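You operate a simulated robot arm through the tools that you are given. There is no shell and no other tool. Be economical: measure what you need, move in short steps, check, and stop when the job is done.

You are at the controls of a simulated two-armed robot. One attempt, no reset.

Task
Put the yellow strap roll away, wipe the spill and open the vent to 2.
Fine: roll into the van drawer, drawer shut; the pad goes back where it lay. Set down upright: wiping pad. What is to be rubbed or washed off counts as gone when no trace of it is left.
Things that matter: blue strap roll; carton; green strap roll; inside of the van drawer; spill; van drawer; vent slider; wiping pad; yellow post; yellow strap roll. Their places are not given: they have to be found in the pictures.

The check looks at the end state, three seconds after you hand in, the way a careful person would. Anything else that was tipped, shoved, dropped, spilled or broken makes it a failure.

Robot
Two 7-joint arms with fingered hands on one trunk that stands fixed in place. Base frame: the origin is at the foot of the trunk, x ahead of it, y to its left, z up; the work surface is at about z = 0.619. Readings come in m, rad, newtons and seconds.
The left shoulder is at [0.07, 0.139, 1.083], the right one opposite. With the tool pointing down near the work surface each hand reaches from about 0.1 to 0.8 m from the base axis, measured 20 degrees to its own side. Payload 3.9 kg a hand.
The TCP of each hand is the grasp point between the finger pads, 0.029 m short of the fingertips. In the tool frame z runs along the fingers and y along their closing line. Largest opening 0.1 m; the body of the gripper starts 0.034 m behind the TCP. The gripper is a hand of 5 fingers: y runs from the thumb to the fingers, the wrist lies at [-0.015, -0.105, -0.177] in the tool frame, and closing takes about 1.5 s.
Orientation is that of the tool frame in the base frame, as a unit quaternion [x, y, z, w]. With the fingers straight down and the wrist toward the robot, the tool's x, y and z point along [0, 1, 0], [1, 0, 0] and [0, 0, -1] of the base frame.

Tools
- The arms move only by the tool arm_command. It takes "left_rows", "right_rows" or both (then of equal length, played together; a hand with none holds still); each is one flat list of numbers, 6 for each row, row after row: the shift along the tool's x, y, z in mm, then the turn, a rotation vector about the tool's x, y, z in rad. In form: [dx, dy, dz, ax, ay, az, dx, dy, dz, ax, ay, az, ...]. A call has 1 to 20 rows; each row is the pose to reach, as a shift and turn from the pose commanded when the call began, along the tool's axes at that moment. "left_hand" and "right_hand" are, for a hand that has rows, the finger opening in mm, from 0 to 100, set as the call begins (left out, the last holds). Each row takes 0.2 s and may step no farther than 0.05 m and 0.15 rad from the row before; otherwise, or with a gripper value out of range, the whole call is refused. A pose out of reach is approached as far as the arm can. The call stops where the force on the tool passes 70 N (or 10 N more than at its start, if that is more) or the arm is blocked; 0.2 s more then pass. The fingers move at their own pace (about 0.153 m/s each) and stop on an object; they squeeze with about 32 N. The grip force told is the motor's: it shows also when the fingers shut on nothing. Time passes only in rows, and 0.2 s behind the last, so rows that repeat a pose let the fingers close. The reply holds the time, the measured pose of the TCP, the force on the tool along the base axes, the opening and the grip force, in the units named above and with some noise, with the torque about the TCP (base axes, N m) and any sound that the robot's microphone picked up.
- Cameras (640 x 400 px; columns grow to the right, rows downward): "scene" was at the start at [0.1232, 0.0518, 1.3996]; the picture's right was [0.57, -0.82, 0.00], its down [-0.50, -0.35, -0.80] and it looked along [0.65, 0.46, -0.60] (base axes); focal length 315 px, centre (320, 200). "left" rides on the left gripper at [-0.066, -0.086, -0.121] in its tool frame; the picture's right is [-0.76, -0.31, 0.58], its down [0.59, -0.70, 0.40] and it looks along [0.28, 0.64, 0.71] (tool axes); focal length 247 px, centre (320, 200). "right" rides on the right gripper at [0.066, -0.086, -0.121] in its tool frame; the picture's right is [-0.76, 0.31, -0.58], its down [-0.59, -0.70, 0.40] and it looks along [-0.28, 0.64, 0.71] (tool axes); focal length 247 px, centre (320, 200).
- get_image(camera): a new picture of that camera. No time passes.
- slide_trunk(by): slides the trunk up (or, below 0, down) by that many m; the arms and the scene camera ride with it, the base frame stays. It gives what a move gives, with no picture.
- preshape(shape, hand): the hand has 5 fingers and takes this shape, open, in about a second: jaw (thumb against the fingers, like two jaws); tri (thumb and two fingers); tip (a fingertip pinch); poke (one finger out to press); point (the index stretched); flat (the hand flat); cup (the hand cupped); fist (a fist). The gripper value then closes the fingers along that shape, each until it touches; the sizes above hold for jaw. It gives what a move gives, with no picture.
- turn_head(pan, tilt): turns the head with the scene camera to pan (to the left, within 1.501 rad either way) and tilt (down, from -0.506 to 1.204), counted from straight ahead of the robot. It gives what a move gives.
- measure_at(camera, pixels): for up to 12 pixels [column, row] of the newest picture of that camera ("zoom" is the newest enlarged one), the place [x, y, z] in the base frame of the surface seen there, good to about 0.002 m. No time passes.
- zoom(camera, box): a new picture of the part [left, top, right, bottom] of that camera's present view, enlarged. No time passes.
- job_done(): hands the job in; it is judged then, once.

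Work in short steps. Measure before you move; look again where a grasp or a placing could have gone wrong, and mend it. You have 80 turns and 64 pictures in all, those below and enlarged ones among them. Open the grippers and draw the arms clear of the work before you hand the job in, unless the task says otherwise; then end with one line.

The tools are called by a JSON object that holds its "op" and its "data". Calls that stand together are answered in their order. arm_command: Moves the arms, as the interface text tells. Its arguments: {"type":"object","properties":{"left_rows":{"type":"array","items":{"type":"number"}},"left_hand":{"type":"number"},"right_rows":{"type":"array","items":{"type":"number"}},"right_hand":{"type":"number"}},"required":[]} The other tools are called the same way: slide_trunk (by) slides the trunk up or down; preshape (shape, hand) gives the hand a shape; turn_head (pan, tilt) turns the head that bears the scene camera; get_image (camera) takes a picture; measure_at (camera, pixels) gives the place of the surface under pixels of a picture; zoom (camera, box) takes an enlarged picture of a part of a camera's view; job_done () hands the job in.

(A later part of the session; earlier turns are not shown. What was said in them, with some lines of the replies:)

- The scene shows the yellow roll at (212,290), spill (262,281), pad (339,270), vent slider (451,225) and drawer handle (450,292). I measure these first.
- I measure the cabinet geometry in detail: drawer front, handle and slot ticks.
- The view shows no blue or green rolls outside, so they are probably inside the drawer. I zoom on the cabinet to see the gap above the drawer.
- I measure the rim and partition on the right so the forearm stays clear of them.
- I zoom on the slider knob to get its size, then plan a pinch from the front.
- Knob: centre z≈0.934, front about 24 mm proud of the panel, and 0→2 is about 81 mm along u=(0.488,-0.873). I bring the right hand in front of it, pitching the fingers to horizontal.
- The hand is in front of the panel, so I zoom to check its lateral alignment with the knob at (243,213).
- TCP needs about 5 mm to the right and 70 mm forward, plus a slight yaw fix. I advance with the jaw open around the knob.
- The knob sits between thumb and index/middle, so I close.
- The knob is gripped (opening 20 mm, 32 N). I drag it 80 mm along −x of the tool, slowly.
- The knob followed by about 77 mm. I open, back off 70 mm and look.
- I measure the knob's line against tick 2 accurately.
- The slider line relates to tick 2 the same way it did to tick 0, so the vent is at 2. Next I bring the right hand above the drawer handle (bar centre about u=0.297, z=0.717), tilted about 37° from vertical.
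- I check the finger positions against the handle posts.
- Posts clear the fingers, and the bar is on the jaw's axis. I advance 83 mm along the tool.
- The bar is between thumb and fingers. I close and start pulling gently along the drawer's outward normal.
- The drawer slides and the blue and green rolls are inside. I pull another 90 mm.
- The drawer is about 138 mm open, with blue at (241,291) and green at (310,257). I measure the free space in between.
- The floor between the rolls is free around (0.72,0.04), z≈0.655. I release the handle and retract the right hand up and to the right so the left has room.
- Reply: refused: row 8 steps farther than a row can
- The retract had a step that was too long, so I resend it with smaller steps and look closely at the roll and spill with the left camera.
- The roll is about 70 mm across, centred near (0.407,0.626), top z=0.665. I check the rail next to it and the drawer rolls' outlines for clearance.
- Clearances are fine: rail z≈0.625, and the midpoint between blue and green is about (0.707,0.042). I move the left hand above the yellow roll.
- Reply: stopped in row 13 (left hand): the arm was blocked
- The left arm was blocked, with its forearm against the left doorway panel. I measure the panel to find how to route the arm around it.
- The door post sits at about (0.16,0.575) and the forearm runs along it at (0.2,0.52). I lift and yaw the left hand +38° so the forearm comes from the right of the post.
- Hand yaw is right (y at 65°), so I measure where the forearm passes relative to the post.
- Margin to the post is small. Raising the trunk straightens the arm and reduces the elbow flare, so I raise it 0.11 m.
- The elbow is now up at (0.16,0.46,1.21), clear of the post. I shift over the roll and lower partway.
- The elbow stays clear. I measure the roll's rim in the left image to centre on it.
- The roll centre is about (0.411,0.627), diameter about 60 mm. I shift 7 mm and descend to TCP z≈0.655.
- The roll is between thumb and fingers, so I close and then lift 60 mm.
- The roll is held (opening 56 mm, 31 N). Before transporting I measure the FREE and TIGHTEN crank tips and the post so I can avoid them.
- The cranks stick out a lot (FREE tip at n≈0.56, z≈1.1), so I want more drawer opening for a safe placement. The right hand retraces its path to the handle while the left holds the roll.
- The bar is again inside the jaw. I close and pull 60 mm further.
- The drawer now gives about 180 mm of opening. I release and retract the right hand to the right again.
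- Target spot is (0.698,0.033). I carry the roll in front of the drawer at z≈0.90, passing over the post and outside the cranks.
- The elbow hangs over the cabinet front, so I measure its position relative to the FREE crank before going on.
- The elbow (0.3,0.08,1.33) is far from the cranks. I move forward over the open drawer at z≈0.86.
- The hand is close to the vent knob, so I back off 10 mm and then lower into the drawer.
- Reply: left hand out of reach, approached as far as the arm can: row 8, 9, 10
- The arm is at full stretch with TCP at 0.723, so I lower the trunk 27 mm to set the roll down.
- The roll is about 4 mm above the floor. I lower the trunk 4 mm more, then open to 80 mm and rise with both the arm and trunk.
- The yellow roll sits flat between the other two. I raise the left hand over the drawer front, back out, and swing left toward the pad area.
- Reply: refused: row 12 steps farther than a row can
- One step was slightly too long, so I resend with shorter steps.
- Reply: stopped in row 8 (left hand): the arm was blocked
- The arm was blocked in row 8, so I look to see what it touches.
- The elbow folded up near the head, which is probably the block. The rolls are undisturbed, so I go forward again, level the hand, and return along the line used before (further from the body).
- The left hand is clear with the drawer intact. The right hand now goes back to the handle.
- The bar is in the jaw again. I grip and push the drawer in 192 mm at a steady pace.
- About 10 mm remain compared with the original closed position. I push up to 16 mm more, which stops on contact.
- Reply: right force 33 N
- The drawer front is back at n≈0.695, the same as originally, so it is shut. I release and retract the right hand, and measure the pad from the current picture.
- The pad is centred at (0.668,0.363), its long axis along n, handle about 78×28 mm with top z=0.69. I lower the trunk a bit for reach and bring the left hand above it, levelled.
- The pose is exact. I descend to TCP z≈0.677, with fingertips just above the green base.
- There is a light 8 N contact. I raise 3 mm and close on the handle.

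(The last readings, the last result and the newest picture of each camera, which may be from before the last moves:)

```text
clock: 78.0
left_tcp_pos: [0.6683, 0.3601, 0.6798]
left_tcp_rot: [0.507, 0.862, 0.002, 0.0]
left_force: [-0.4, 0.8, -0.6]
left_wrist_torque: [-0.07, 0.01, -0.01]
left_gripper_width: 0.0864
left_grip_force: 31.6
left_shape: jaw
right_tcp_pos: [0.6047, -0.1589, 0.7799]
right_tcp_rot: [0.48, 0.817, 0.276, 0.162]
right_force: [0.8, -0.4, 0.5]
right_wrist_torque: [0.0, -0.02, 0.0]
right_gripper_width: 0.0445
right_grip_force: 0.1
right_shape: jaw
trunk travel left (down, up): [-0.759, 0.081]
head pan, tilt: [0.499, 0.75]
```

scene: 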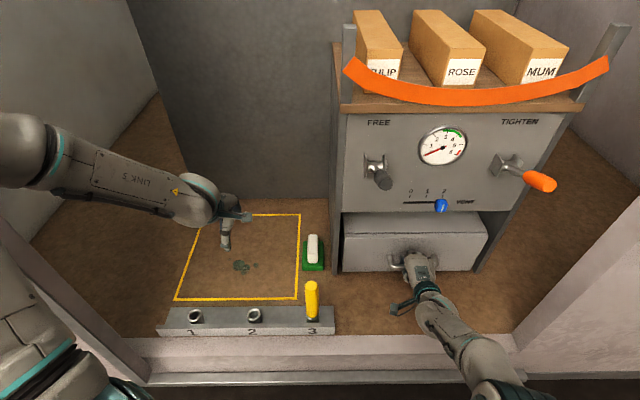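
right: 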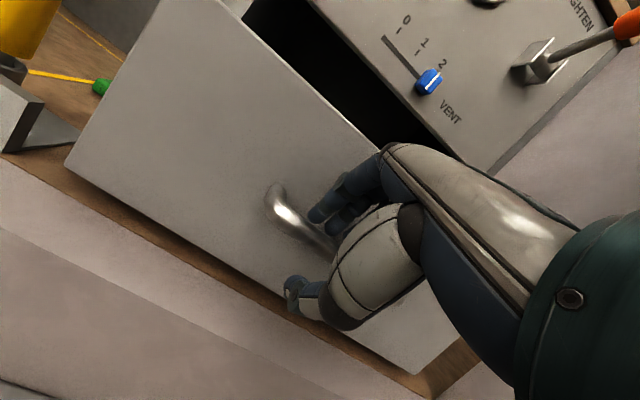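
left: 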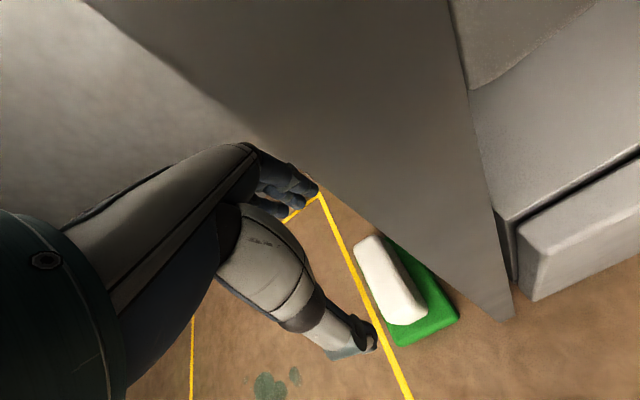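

Gripped at 86 mm. I lift 45 mm and check.

{"op": "arm_command", "data": {"left_rows": [0, 0, -10, 0, 0, 0, 0, 0, -25, 0, 0, 0, 0, 0, -45, 0, 0, 0, 0, 0, -45, 0, 0, 0]}}

{"op": "get_image", "data": {"camera": "left"}}

```text
clock: 79.0
left_tcp_pos: [0.6697, 0.3608, 0.725]
left_tcp_rot: [0.507, 0.862, 0.001, 0.0]
left_force: [1.5, 0.7, -0.5]
left_wrist_torque: [0.03, 0.0, 0.03]
left_gripper_width: 0.0864
left_grip_force: 32.4
left_shape: jaw
right_tcp_pos: [0.6036, -0.1585, 0.7796]
right_tcp_rot: [0.479, 0.817, 0.276, 0.162]
right_force: [0.4, -0.6, -0.4]
right_wrist_torque: [-0.02, 0.0, -0.01]
right_gripper_width: 0.0444
right_grip_force: 0.0
right_shape: jaw
trunk travel left (down, up): [-0.759, 0.081]
head pan, tilt: [0.499, 0.75]
```

```text
7 pictures are left
```

left: 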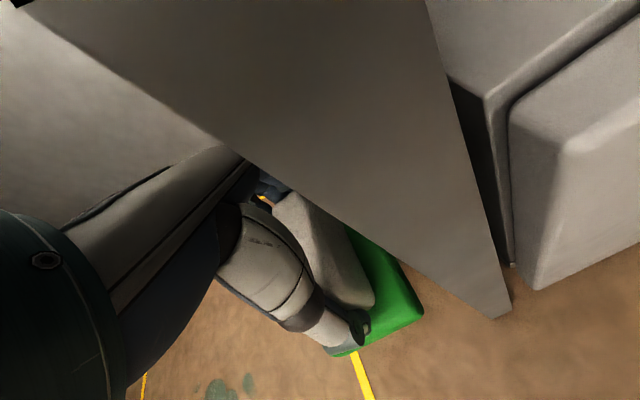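

The pad is held firmly. I carry it over the spill, press lightly, and sweep across from u=-0.12 to -0.285.

{"op": "arm_command", "data": {"left_rows": [33, -8, 5, 0, 0, 0, 66, -16, 10, 0, 0, 0, 99, -24, 20, 0, 0, 0, 132, -31, 35, 0, 0, 0, 132, -31, 45, 0, 0, 0, 132, -31, 49, 0, 0, 0, 152, -31, 49, 0, 0, 0, 172, -31, 49, 0, 0, 0, 192, -31, 49, 0, 0, 0, 212, -31, 49, 0, 0, 0, 232, -31, 49, 0, 0, 0, 252, -31, 49, 0, 0, 0, 272, -31, 49, 0, 0, 0, 285, -31, 49, 0, 0, 0, 297, -31, 49, 0, 0, 0, 297, -31, 49, 0, 0, 0]}}

{"op": "get_image", "data": {"camera": "scene"}}

```text
clock: 82.5
left_tcp_pos: [0.495, 0.6019, 0.6784]
left_tcp_rot: [0.506, 0.862, 0.004, 0.0]
left_force: [3.8, -6.0, 19.0]
left_wrist_torque: [-0.26, 0.48, 0.17]
left_gripper_width: 0.0854
left_grip_force: 32.0
left_shape: jaw
right_tcp_pos: [0.6037, -0.1614, 0.7798]
right_tcp_rot: [0.479, 0.817, 0.278, 0.162]
right_force: [1.6, -0.1, 0.7]
right_wrist_torque: [-0.01, 0.02, -0.03]
right_gripper_width: 0.0446
right_grip_force: 0.0
right_shape: jaw
trunk travel left (down, up): [-0.759, 0.081]
head pan, tilt: [0.499, 0.75]
```

```text
6 pictures are left
```

scene: 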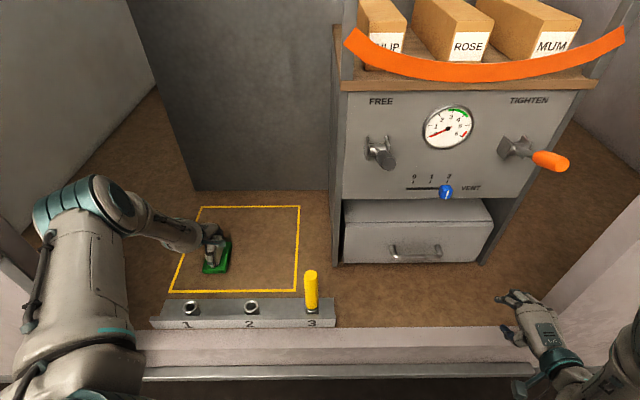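

19 N contact and the arm is free. I sweep back with a +14 mm offset and forward again with −14 mm.

{"op": "arm_command", "data": {"left_rows": [0, 14, 0, 0, 0, 0, -20, 14, 0, 0, 0, 0, -40, 14, 0, 0, 0, 0, -60, 14, 0, 0, 0, 0, -80, 14, 0, 0, 0, 0, -100, 14, 0, 0, 0, 0, -120, 14, 0, 0, 0, 0, -140, 14, 0, 0, 0, 0, -160, 14, 0, 0, 0, 0, -160, 0, 0, 0, 0, 0, -160, -14, 0, 0, 0, 0, -140, -14, 0, 0, 0, 0, -120, -14, 0, 0, 0, 0, -100, -14, 0, 0, 0, 0, -80, -14, 0, 0, 0, 0, -60, -14, 0, 0, 0, 0, -40, -14, 0, 0, 0, 0, -20, -14, 0, 0, 0, 0, 0, -14, 0, 0, 0, 0, 6, 0, 0, 0, 0, 0]}}

{"op": "arm_command", "data": {"left_rows": [-20, 0, 0, 0, 0, 0, -40, 0, 0, 0, 0, 0, -60, 0, 0, 0, 0, 0, -80, 0, 0, 0, 0, 0, -100, 0, 0, 0, 0, 0, -120, 0, 0, 0, 0, 0, -140, 0, 0, 0, 0, 0, -165, 0, 0, 0, 0, 0, -175, 0, -10, 0, 0, 0, -195, 10, -40, 0, 0, 0, -230, 20, -60, 0, 0, 0, -260, 28, -60, 0, 0, 0, -260, 28, -60, 0, 0, 0]}}

{"op": "zoom", "data": {"camera": "scene", "box": [160, 190, 352, 310]}}

```text
clock: 86.7
left_tcp_pos: [0.492, 0.6078, 0.6784]
left_tcp_rot: [0.506, 0.863, 0.003, 0.0]
left_force: [-6.4, -5.5, 22.3]
left_wrist_torque: [-0.26, 0.36, 0.11]
left_gripper_width: 0.0754
left_grip_force: 32.0
left_shape: jaw
right_tcp_pos: [0.6028, -0.1603, 0.7809]
right_tcp_rot: [0.479, 0.817, 0.277, 0.162]
right_force: [0.6, -0.5, 0.3]
right_wrist_torque: [-0.02, 0.0, -0.01]
right_gripper_width: 0.0446
right_grip_force: 0.1
right_shape: jaw
trunk travel left (down, up): [-0.759, 0.081]
head pan, tilt: [0.499, 0.75]
```

```text
clock: 89.5
left_tcp_pos: [0.6453, 0.3978, 0.7354]
left_tcp_rot: [0.506, 0.862, 0.002, 0.001]
left_force: [0.4, 0.3, -1.5]
left_wrist_torque: [-0.01, -0.01, -0.02]
left_gripper_width: 0.0761
left_grip_force: 32.0
left_shape: jaw
right_tcp_pos: [0.6045, -0.1582, 0.7801]
right_tcp_rot: [0.48, 0.817, 0.276, 0.162]
right_force: [1.2, 0.2, 1.0]
right_wrist_torque: [-0.04, -0.02, 0.01]
right_gripper_width: 0.0445
right_grip_force: 0.1
right_shape: jaw
trunk travel left (down, up): [-0.759, 0.081]
head pan, tilt: [0.499, 0.75]
```

```text
3.33 times, centred on (256, 250) of scene
```

zoom: 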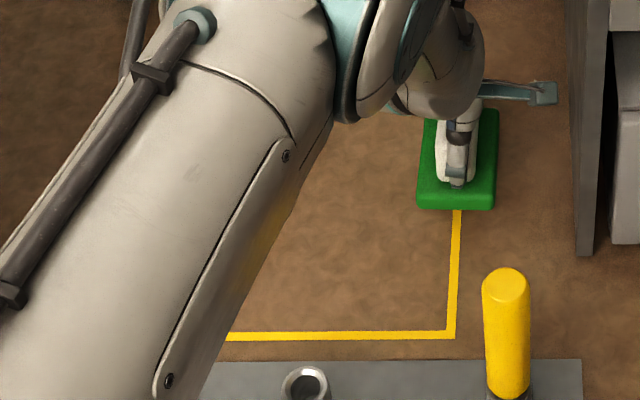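

The arm hides the spill from the head, so I use the left camera to check both the spill area and the pad in the grip.

{"op": "get_image", "data": {"camera": "left"}}

{"op": "measure_at", "data": {"camera": "zoom", "pixels": [[420, 190], [493, 198], [425, 125], [494, 120], [458, 205]]}}

```text
4 pictures are left
```

left: 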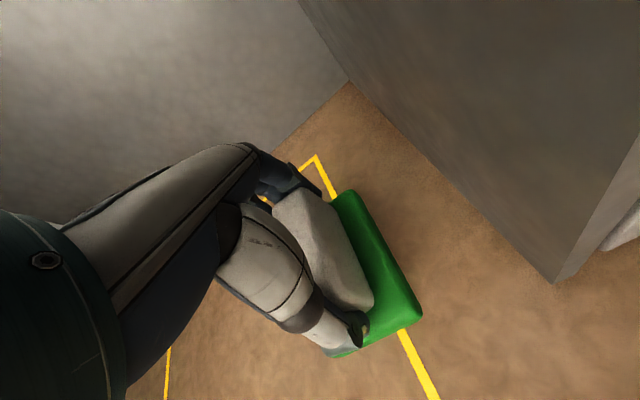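

```text
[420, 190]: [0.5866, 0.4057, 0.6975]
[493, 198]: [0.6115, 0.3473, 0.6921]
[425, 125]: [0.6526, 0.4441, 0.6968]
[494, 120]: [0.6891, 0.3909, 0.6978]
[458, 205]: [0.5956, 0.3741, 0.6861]
```

The pad is still aligned in the hand (edge at 30°, green top flat). I set it back at its original spot (centre u=0.0095, n=0.76).

{"op": "arm_command", "data": {"left_rows": [-15, 1, 0, 0, 0, 0, -30, 2, 0, 0, 0, 0, -45, 3.5, 5, 0, 0, 0, -45, 3.5, 25, 0, 0, 0, -45, 3.5, 40, 0, 0, 0, -45, 3.5, 50, 0, 0, 0, -45, 3.5, 55, 0, 0, 0, -45, 3.5, 55, 0, 0, 0]}}

```text
clock: 91.2
left_tcp_pos: [0.6698, 0.3573, 0.6816]
left_tcp_rot: [0.507, 0.862, 0.002, 0.0]
left_force: [-0.6, -0.1, -0.3]
left_wrist_torque: [-0.03, -0.01, 0.0]
left_gripper_width: 0.0758
left_grip_force: 32.6
left_shape: jaw
right_tcp_pos: [0.6043, -0.1584, 0.7792]
right_tcp_rot: [0.479, 0.817, 0.276, 0.162]
right_force: [0.5, 0.1, 0.9]
right_wrist_torque: [-0.01, -0.02, 0.04]
right_gripper_width: 0.0445
right_grip_force: 0.2
right_shape: jaw
trunk travel left (down, up): [-0.759, 0.081]
head pan, tilt: [0.499, 0.75]
```

Almost touching. I lower 2.5 mm more with a 2 mm lateral trim.

{"op": "arm_command", "data": {"left_rows": [2, 1, 1, 0, 0, 0, 2, 1, 2.5, 0, 0, 0, 2, 1, 2.5, 0, 0, 0]}}

{"op": "arm_command", "data": {"left_rows": [0, 0, 0, 0, 0, 0, 0, 0, 0, 0, 0, 0, 0, 0, 0, 0, 0, 0, 0, 0, 0, 0, 0, 0, 0, 0, -10, 0, 0, 0, 0, 0, -30, 0, 0, 0, 0, 0, -60, 0, 0, 0, 0, 0, -95, 0, 0, 0, 0, 0, -130, 0, 0, 0, 0, 0, -160, 0, 0, 0], "left_hand": 100}}

```text
clock: 92.0
left_tcp_pos: [0.6699, 0.3601, 0.6787]
left_tcp_rot: [0.506, 0.862, 0.003, 0.001]
left_force: [-0.2, 0.4, 3.4]
left_wrist_torque: [-0.2, 0.16, -0.04]
left_gripper_width: 0.0755
left_grip_force: 32.0
left_shape: jaw
right_tcp_pos: [0.603, -0.1596, 0.7795]
right_tcp_rot: [0.479, 0.818, 0.275, 0.161]
right_force: [0.1, 0.6, 0.3]
right_wrist_torque: [0.01, 0.0, 0.0]
right_gripper_width: 0.0446
right_grip_force: 0.0
right_shape: jaw
trunk travel left (down, up): [-0.759, 0.081]
head pan, tilt: [0.499, 0.75]
```

```text
clock: 94.2
left_tcp_pos: [0.6683, 0.3609, 0.8405]
left_tcp_rot: [0.506, 0.863, 0.002, 0.0]
left_force: [0.3, 0.2, -0.1]
left_wrist_torque: [0.01, -0.02, -0.02]
left_gripper_width: 0.0999
left_grip_force: 0.2
left_shape: jaw
right_tcp_pos: [0.605, -0.1597, 0.7806]
right_tcp_rot: [0.479, 0.817, 0.277, 0.162]
right_force: [0.2, 0.4, 0.4]
right_wrist_torque: [0.01, -0.03, -0.04]
right_gripper_width: 0.0447
right_grip_force: 0.0
right_shape: jaw
trunk travel left (down, up): [-0.759, 0.081]
head pan, tilt: [0.499, 0.75]
```

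I retract the left hand to its starting area and pull the right hand back too, then look at the whole work.

{"op": "arm_command", "data": {"left_rows": [21, -18, -25, 0, 0, 0, 42, -36, -51, 0, 0, 0, 63, -55, -76, 0, 0, 0, 84, -73, -102, 0, 0, 0, 105, -91, -127, 0, 0, 0, 126, -109, -153, 0, 0, 0, 147, -127, -178, 0, 0, 0, 168, -145, -204, 0, 0, 0, 189, -164, -229, 0, 0, 0, 210, -182, -255, 0, 0, 0, 231, -200, -280, 0, 0, 0], "right_rows": [0, 0, -10, 0, 0, 0, 0, 0, -20, 0, 0, 0, 0, 0, -30, 0, 0, 0, 0, 0, -40, 0, 0, 0, 0, 0, -50, 0, 0, 0, 0, 0, -60, 0, 0, 0, 0, 0, -70, 0, 0, 0, 0, 0, -80, 0, 0, 0, 0, 0, -90, 0, 0, 0, 0, 0, -100, 0, 0, 0, 0, 0, -110, 0, 0, 0], "right_hand": 100}}

{"op": "zoom", "data": {"camera": "scene", "box": [150, 170, 502, 330]}}

```text
clock: 96.7
left_tcp_pos: [0.3786, 0.4638, 1.1203]
left_tcp_rot: [0.505, 0.863, 0.002, 0.002]
left_force: [-0.8, -0.4, -0.2]
left_wrist_torque: [0.03, -0.02, -0.01]
left_gripper_width: 0.1001
left_grip_force: 0.0
left_shape: jaw
right_tcp_pos: [0.5452, -0.192, 0.8698]
right_tcp_rot: [0.479, 0.817, 0.277, 0.163]
right_force: [-0.6, -0.1, 0.4]
right_wrist_torque: [-0.03, -0.06, 0.01]
right_gripper_width: 0.0998
right_grip_force: 0.1
right_shape: jaw
trunk travel left (down, up): [-0.759, 0.081]
head pan, tilt: [0.499, 0.75]
```

```text
1.82 times, centred on (326, 250) of scene
```

zoom: 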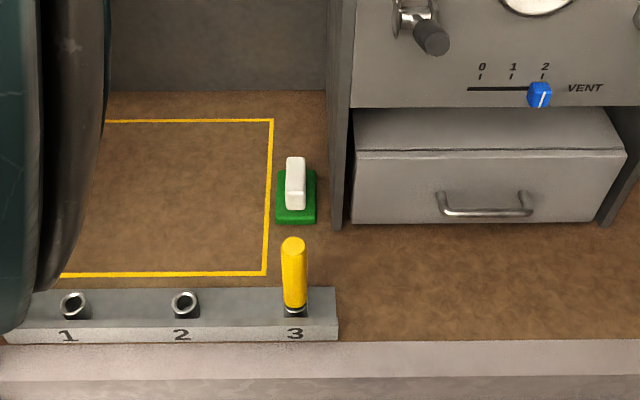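

The drawer is shut, the vent is at 2 and the pad is upright. I check for spill traces with the left camera and measure the pad and drawer.

{"op": "measure_at", "data": {"camera": "zoom", "pixels": [[280, 218], [313, 218], [283, 172], [312, 172], [294, 160], [400, 200], [580, 190]]}}

{"op": "zoom", "data": {"camera": "left", "box": [330, 130, 530, 330]}}

```text
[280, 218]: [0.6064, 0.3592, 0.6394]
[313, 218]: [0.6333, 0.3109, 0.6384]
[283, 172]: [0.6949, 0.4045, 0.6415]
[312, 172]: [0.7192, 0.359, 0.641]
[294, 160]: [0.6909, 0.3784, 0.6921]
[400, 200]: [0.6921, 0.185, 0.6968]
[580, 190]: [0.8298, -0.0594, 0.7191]
```

```text
2.00 times, centred on (430, 230) of left
```

zoom: 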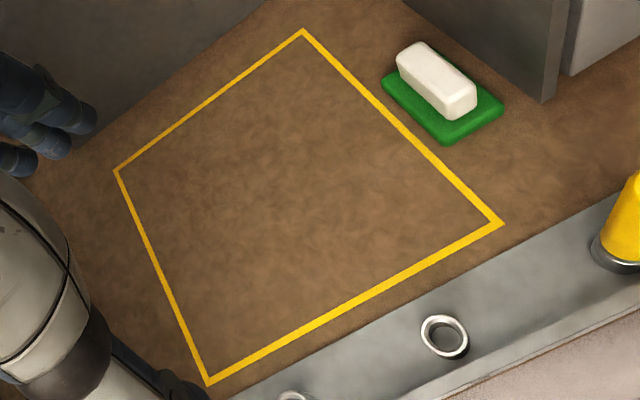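

There is no trace of the spill, the pad is back within about 3 mm, the drawer front is flush (n≈0.695) and the vent line is at 2. I hand in.

{"op": "job_done", "data": {}}

```text
The job is handed in.
```

The yellow roll is in the shut drawer, the spill is wiped with no trace left, the pad is back upright within about 3 mm of where it lay, and the vent is at 2.
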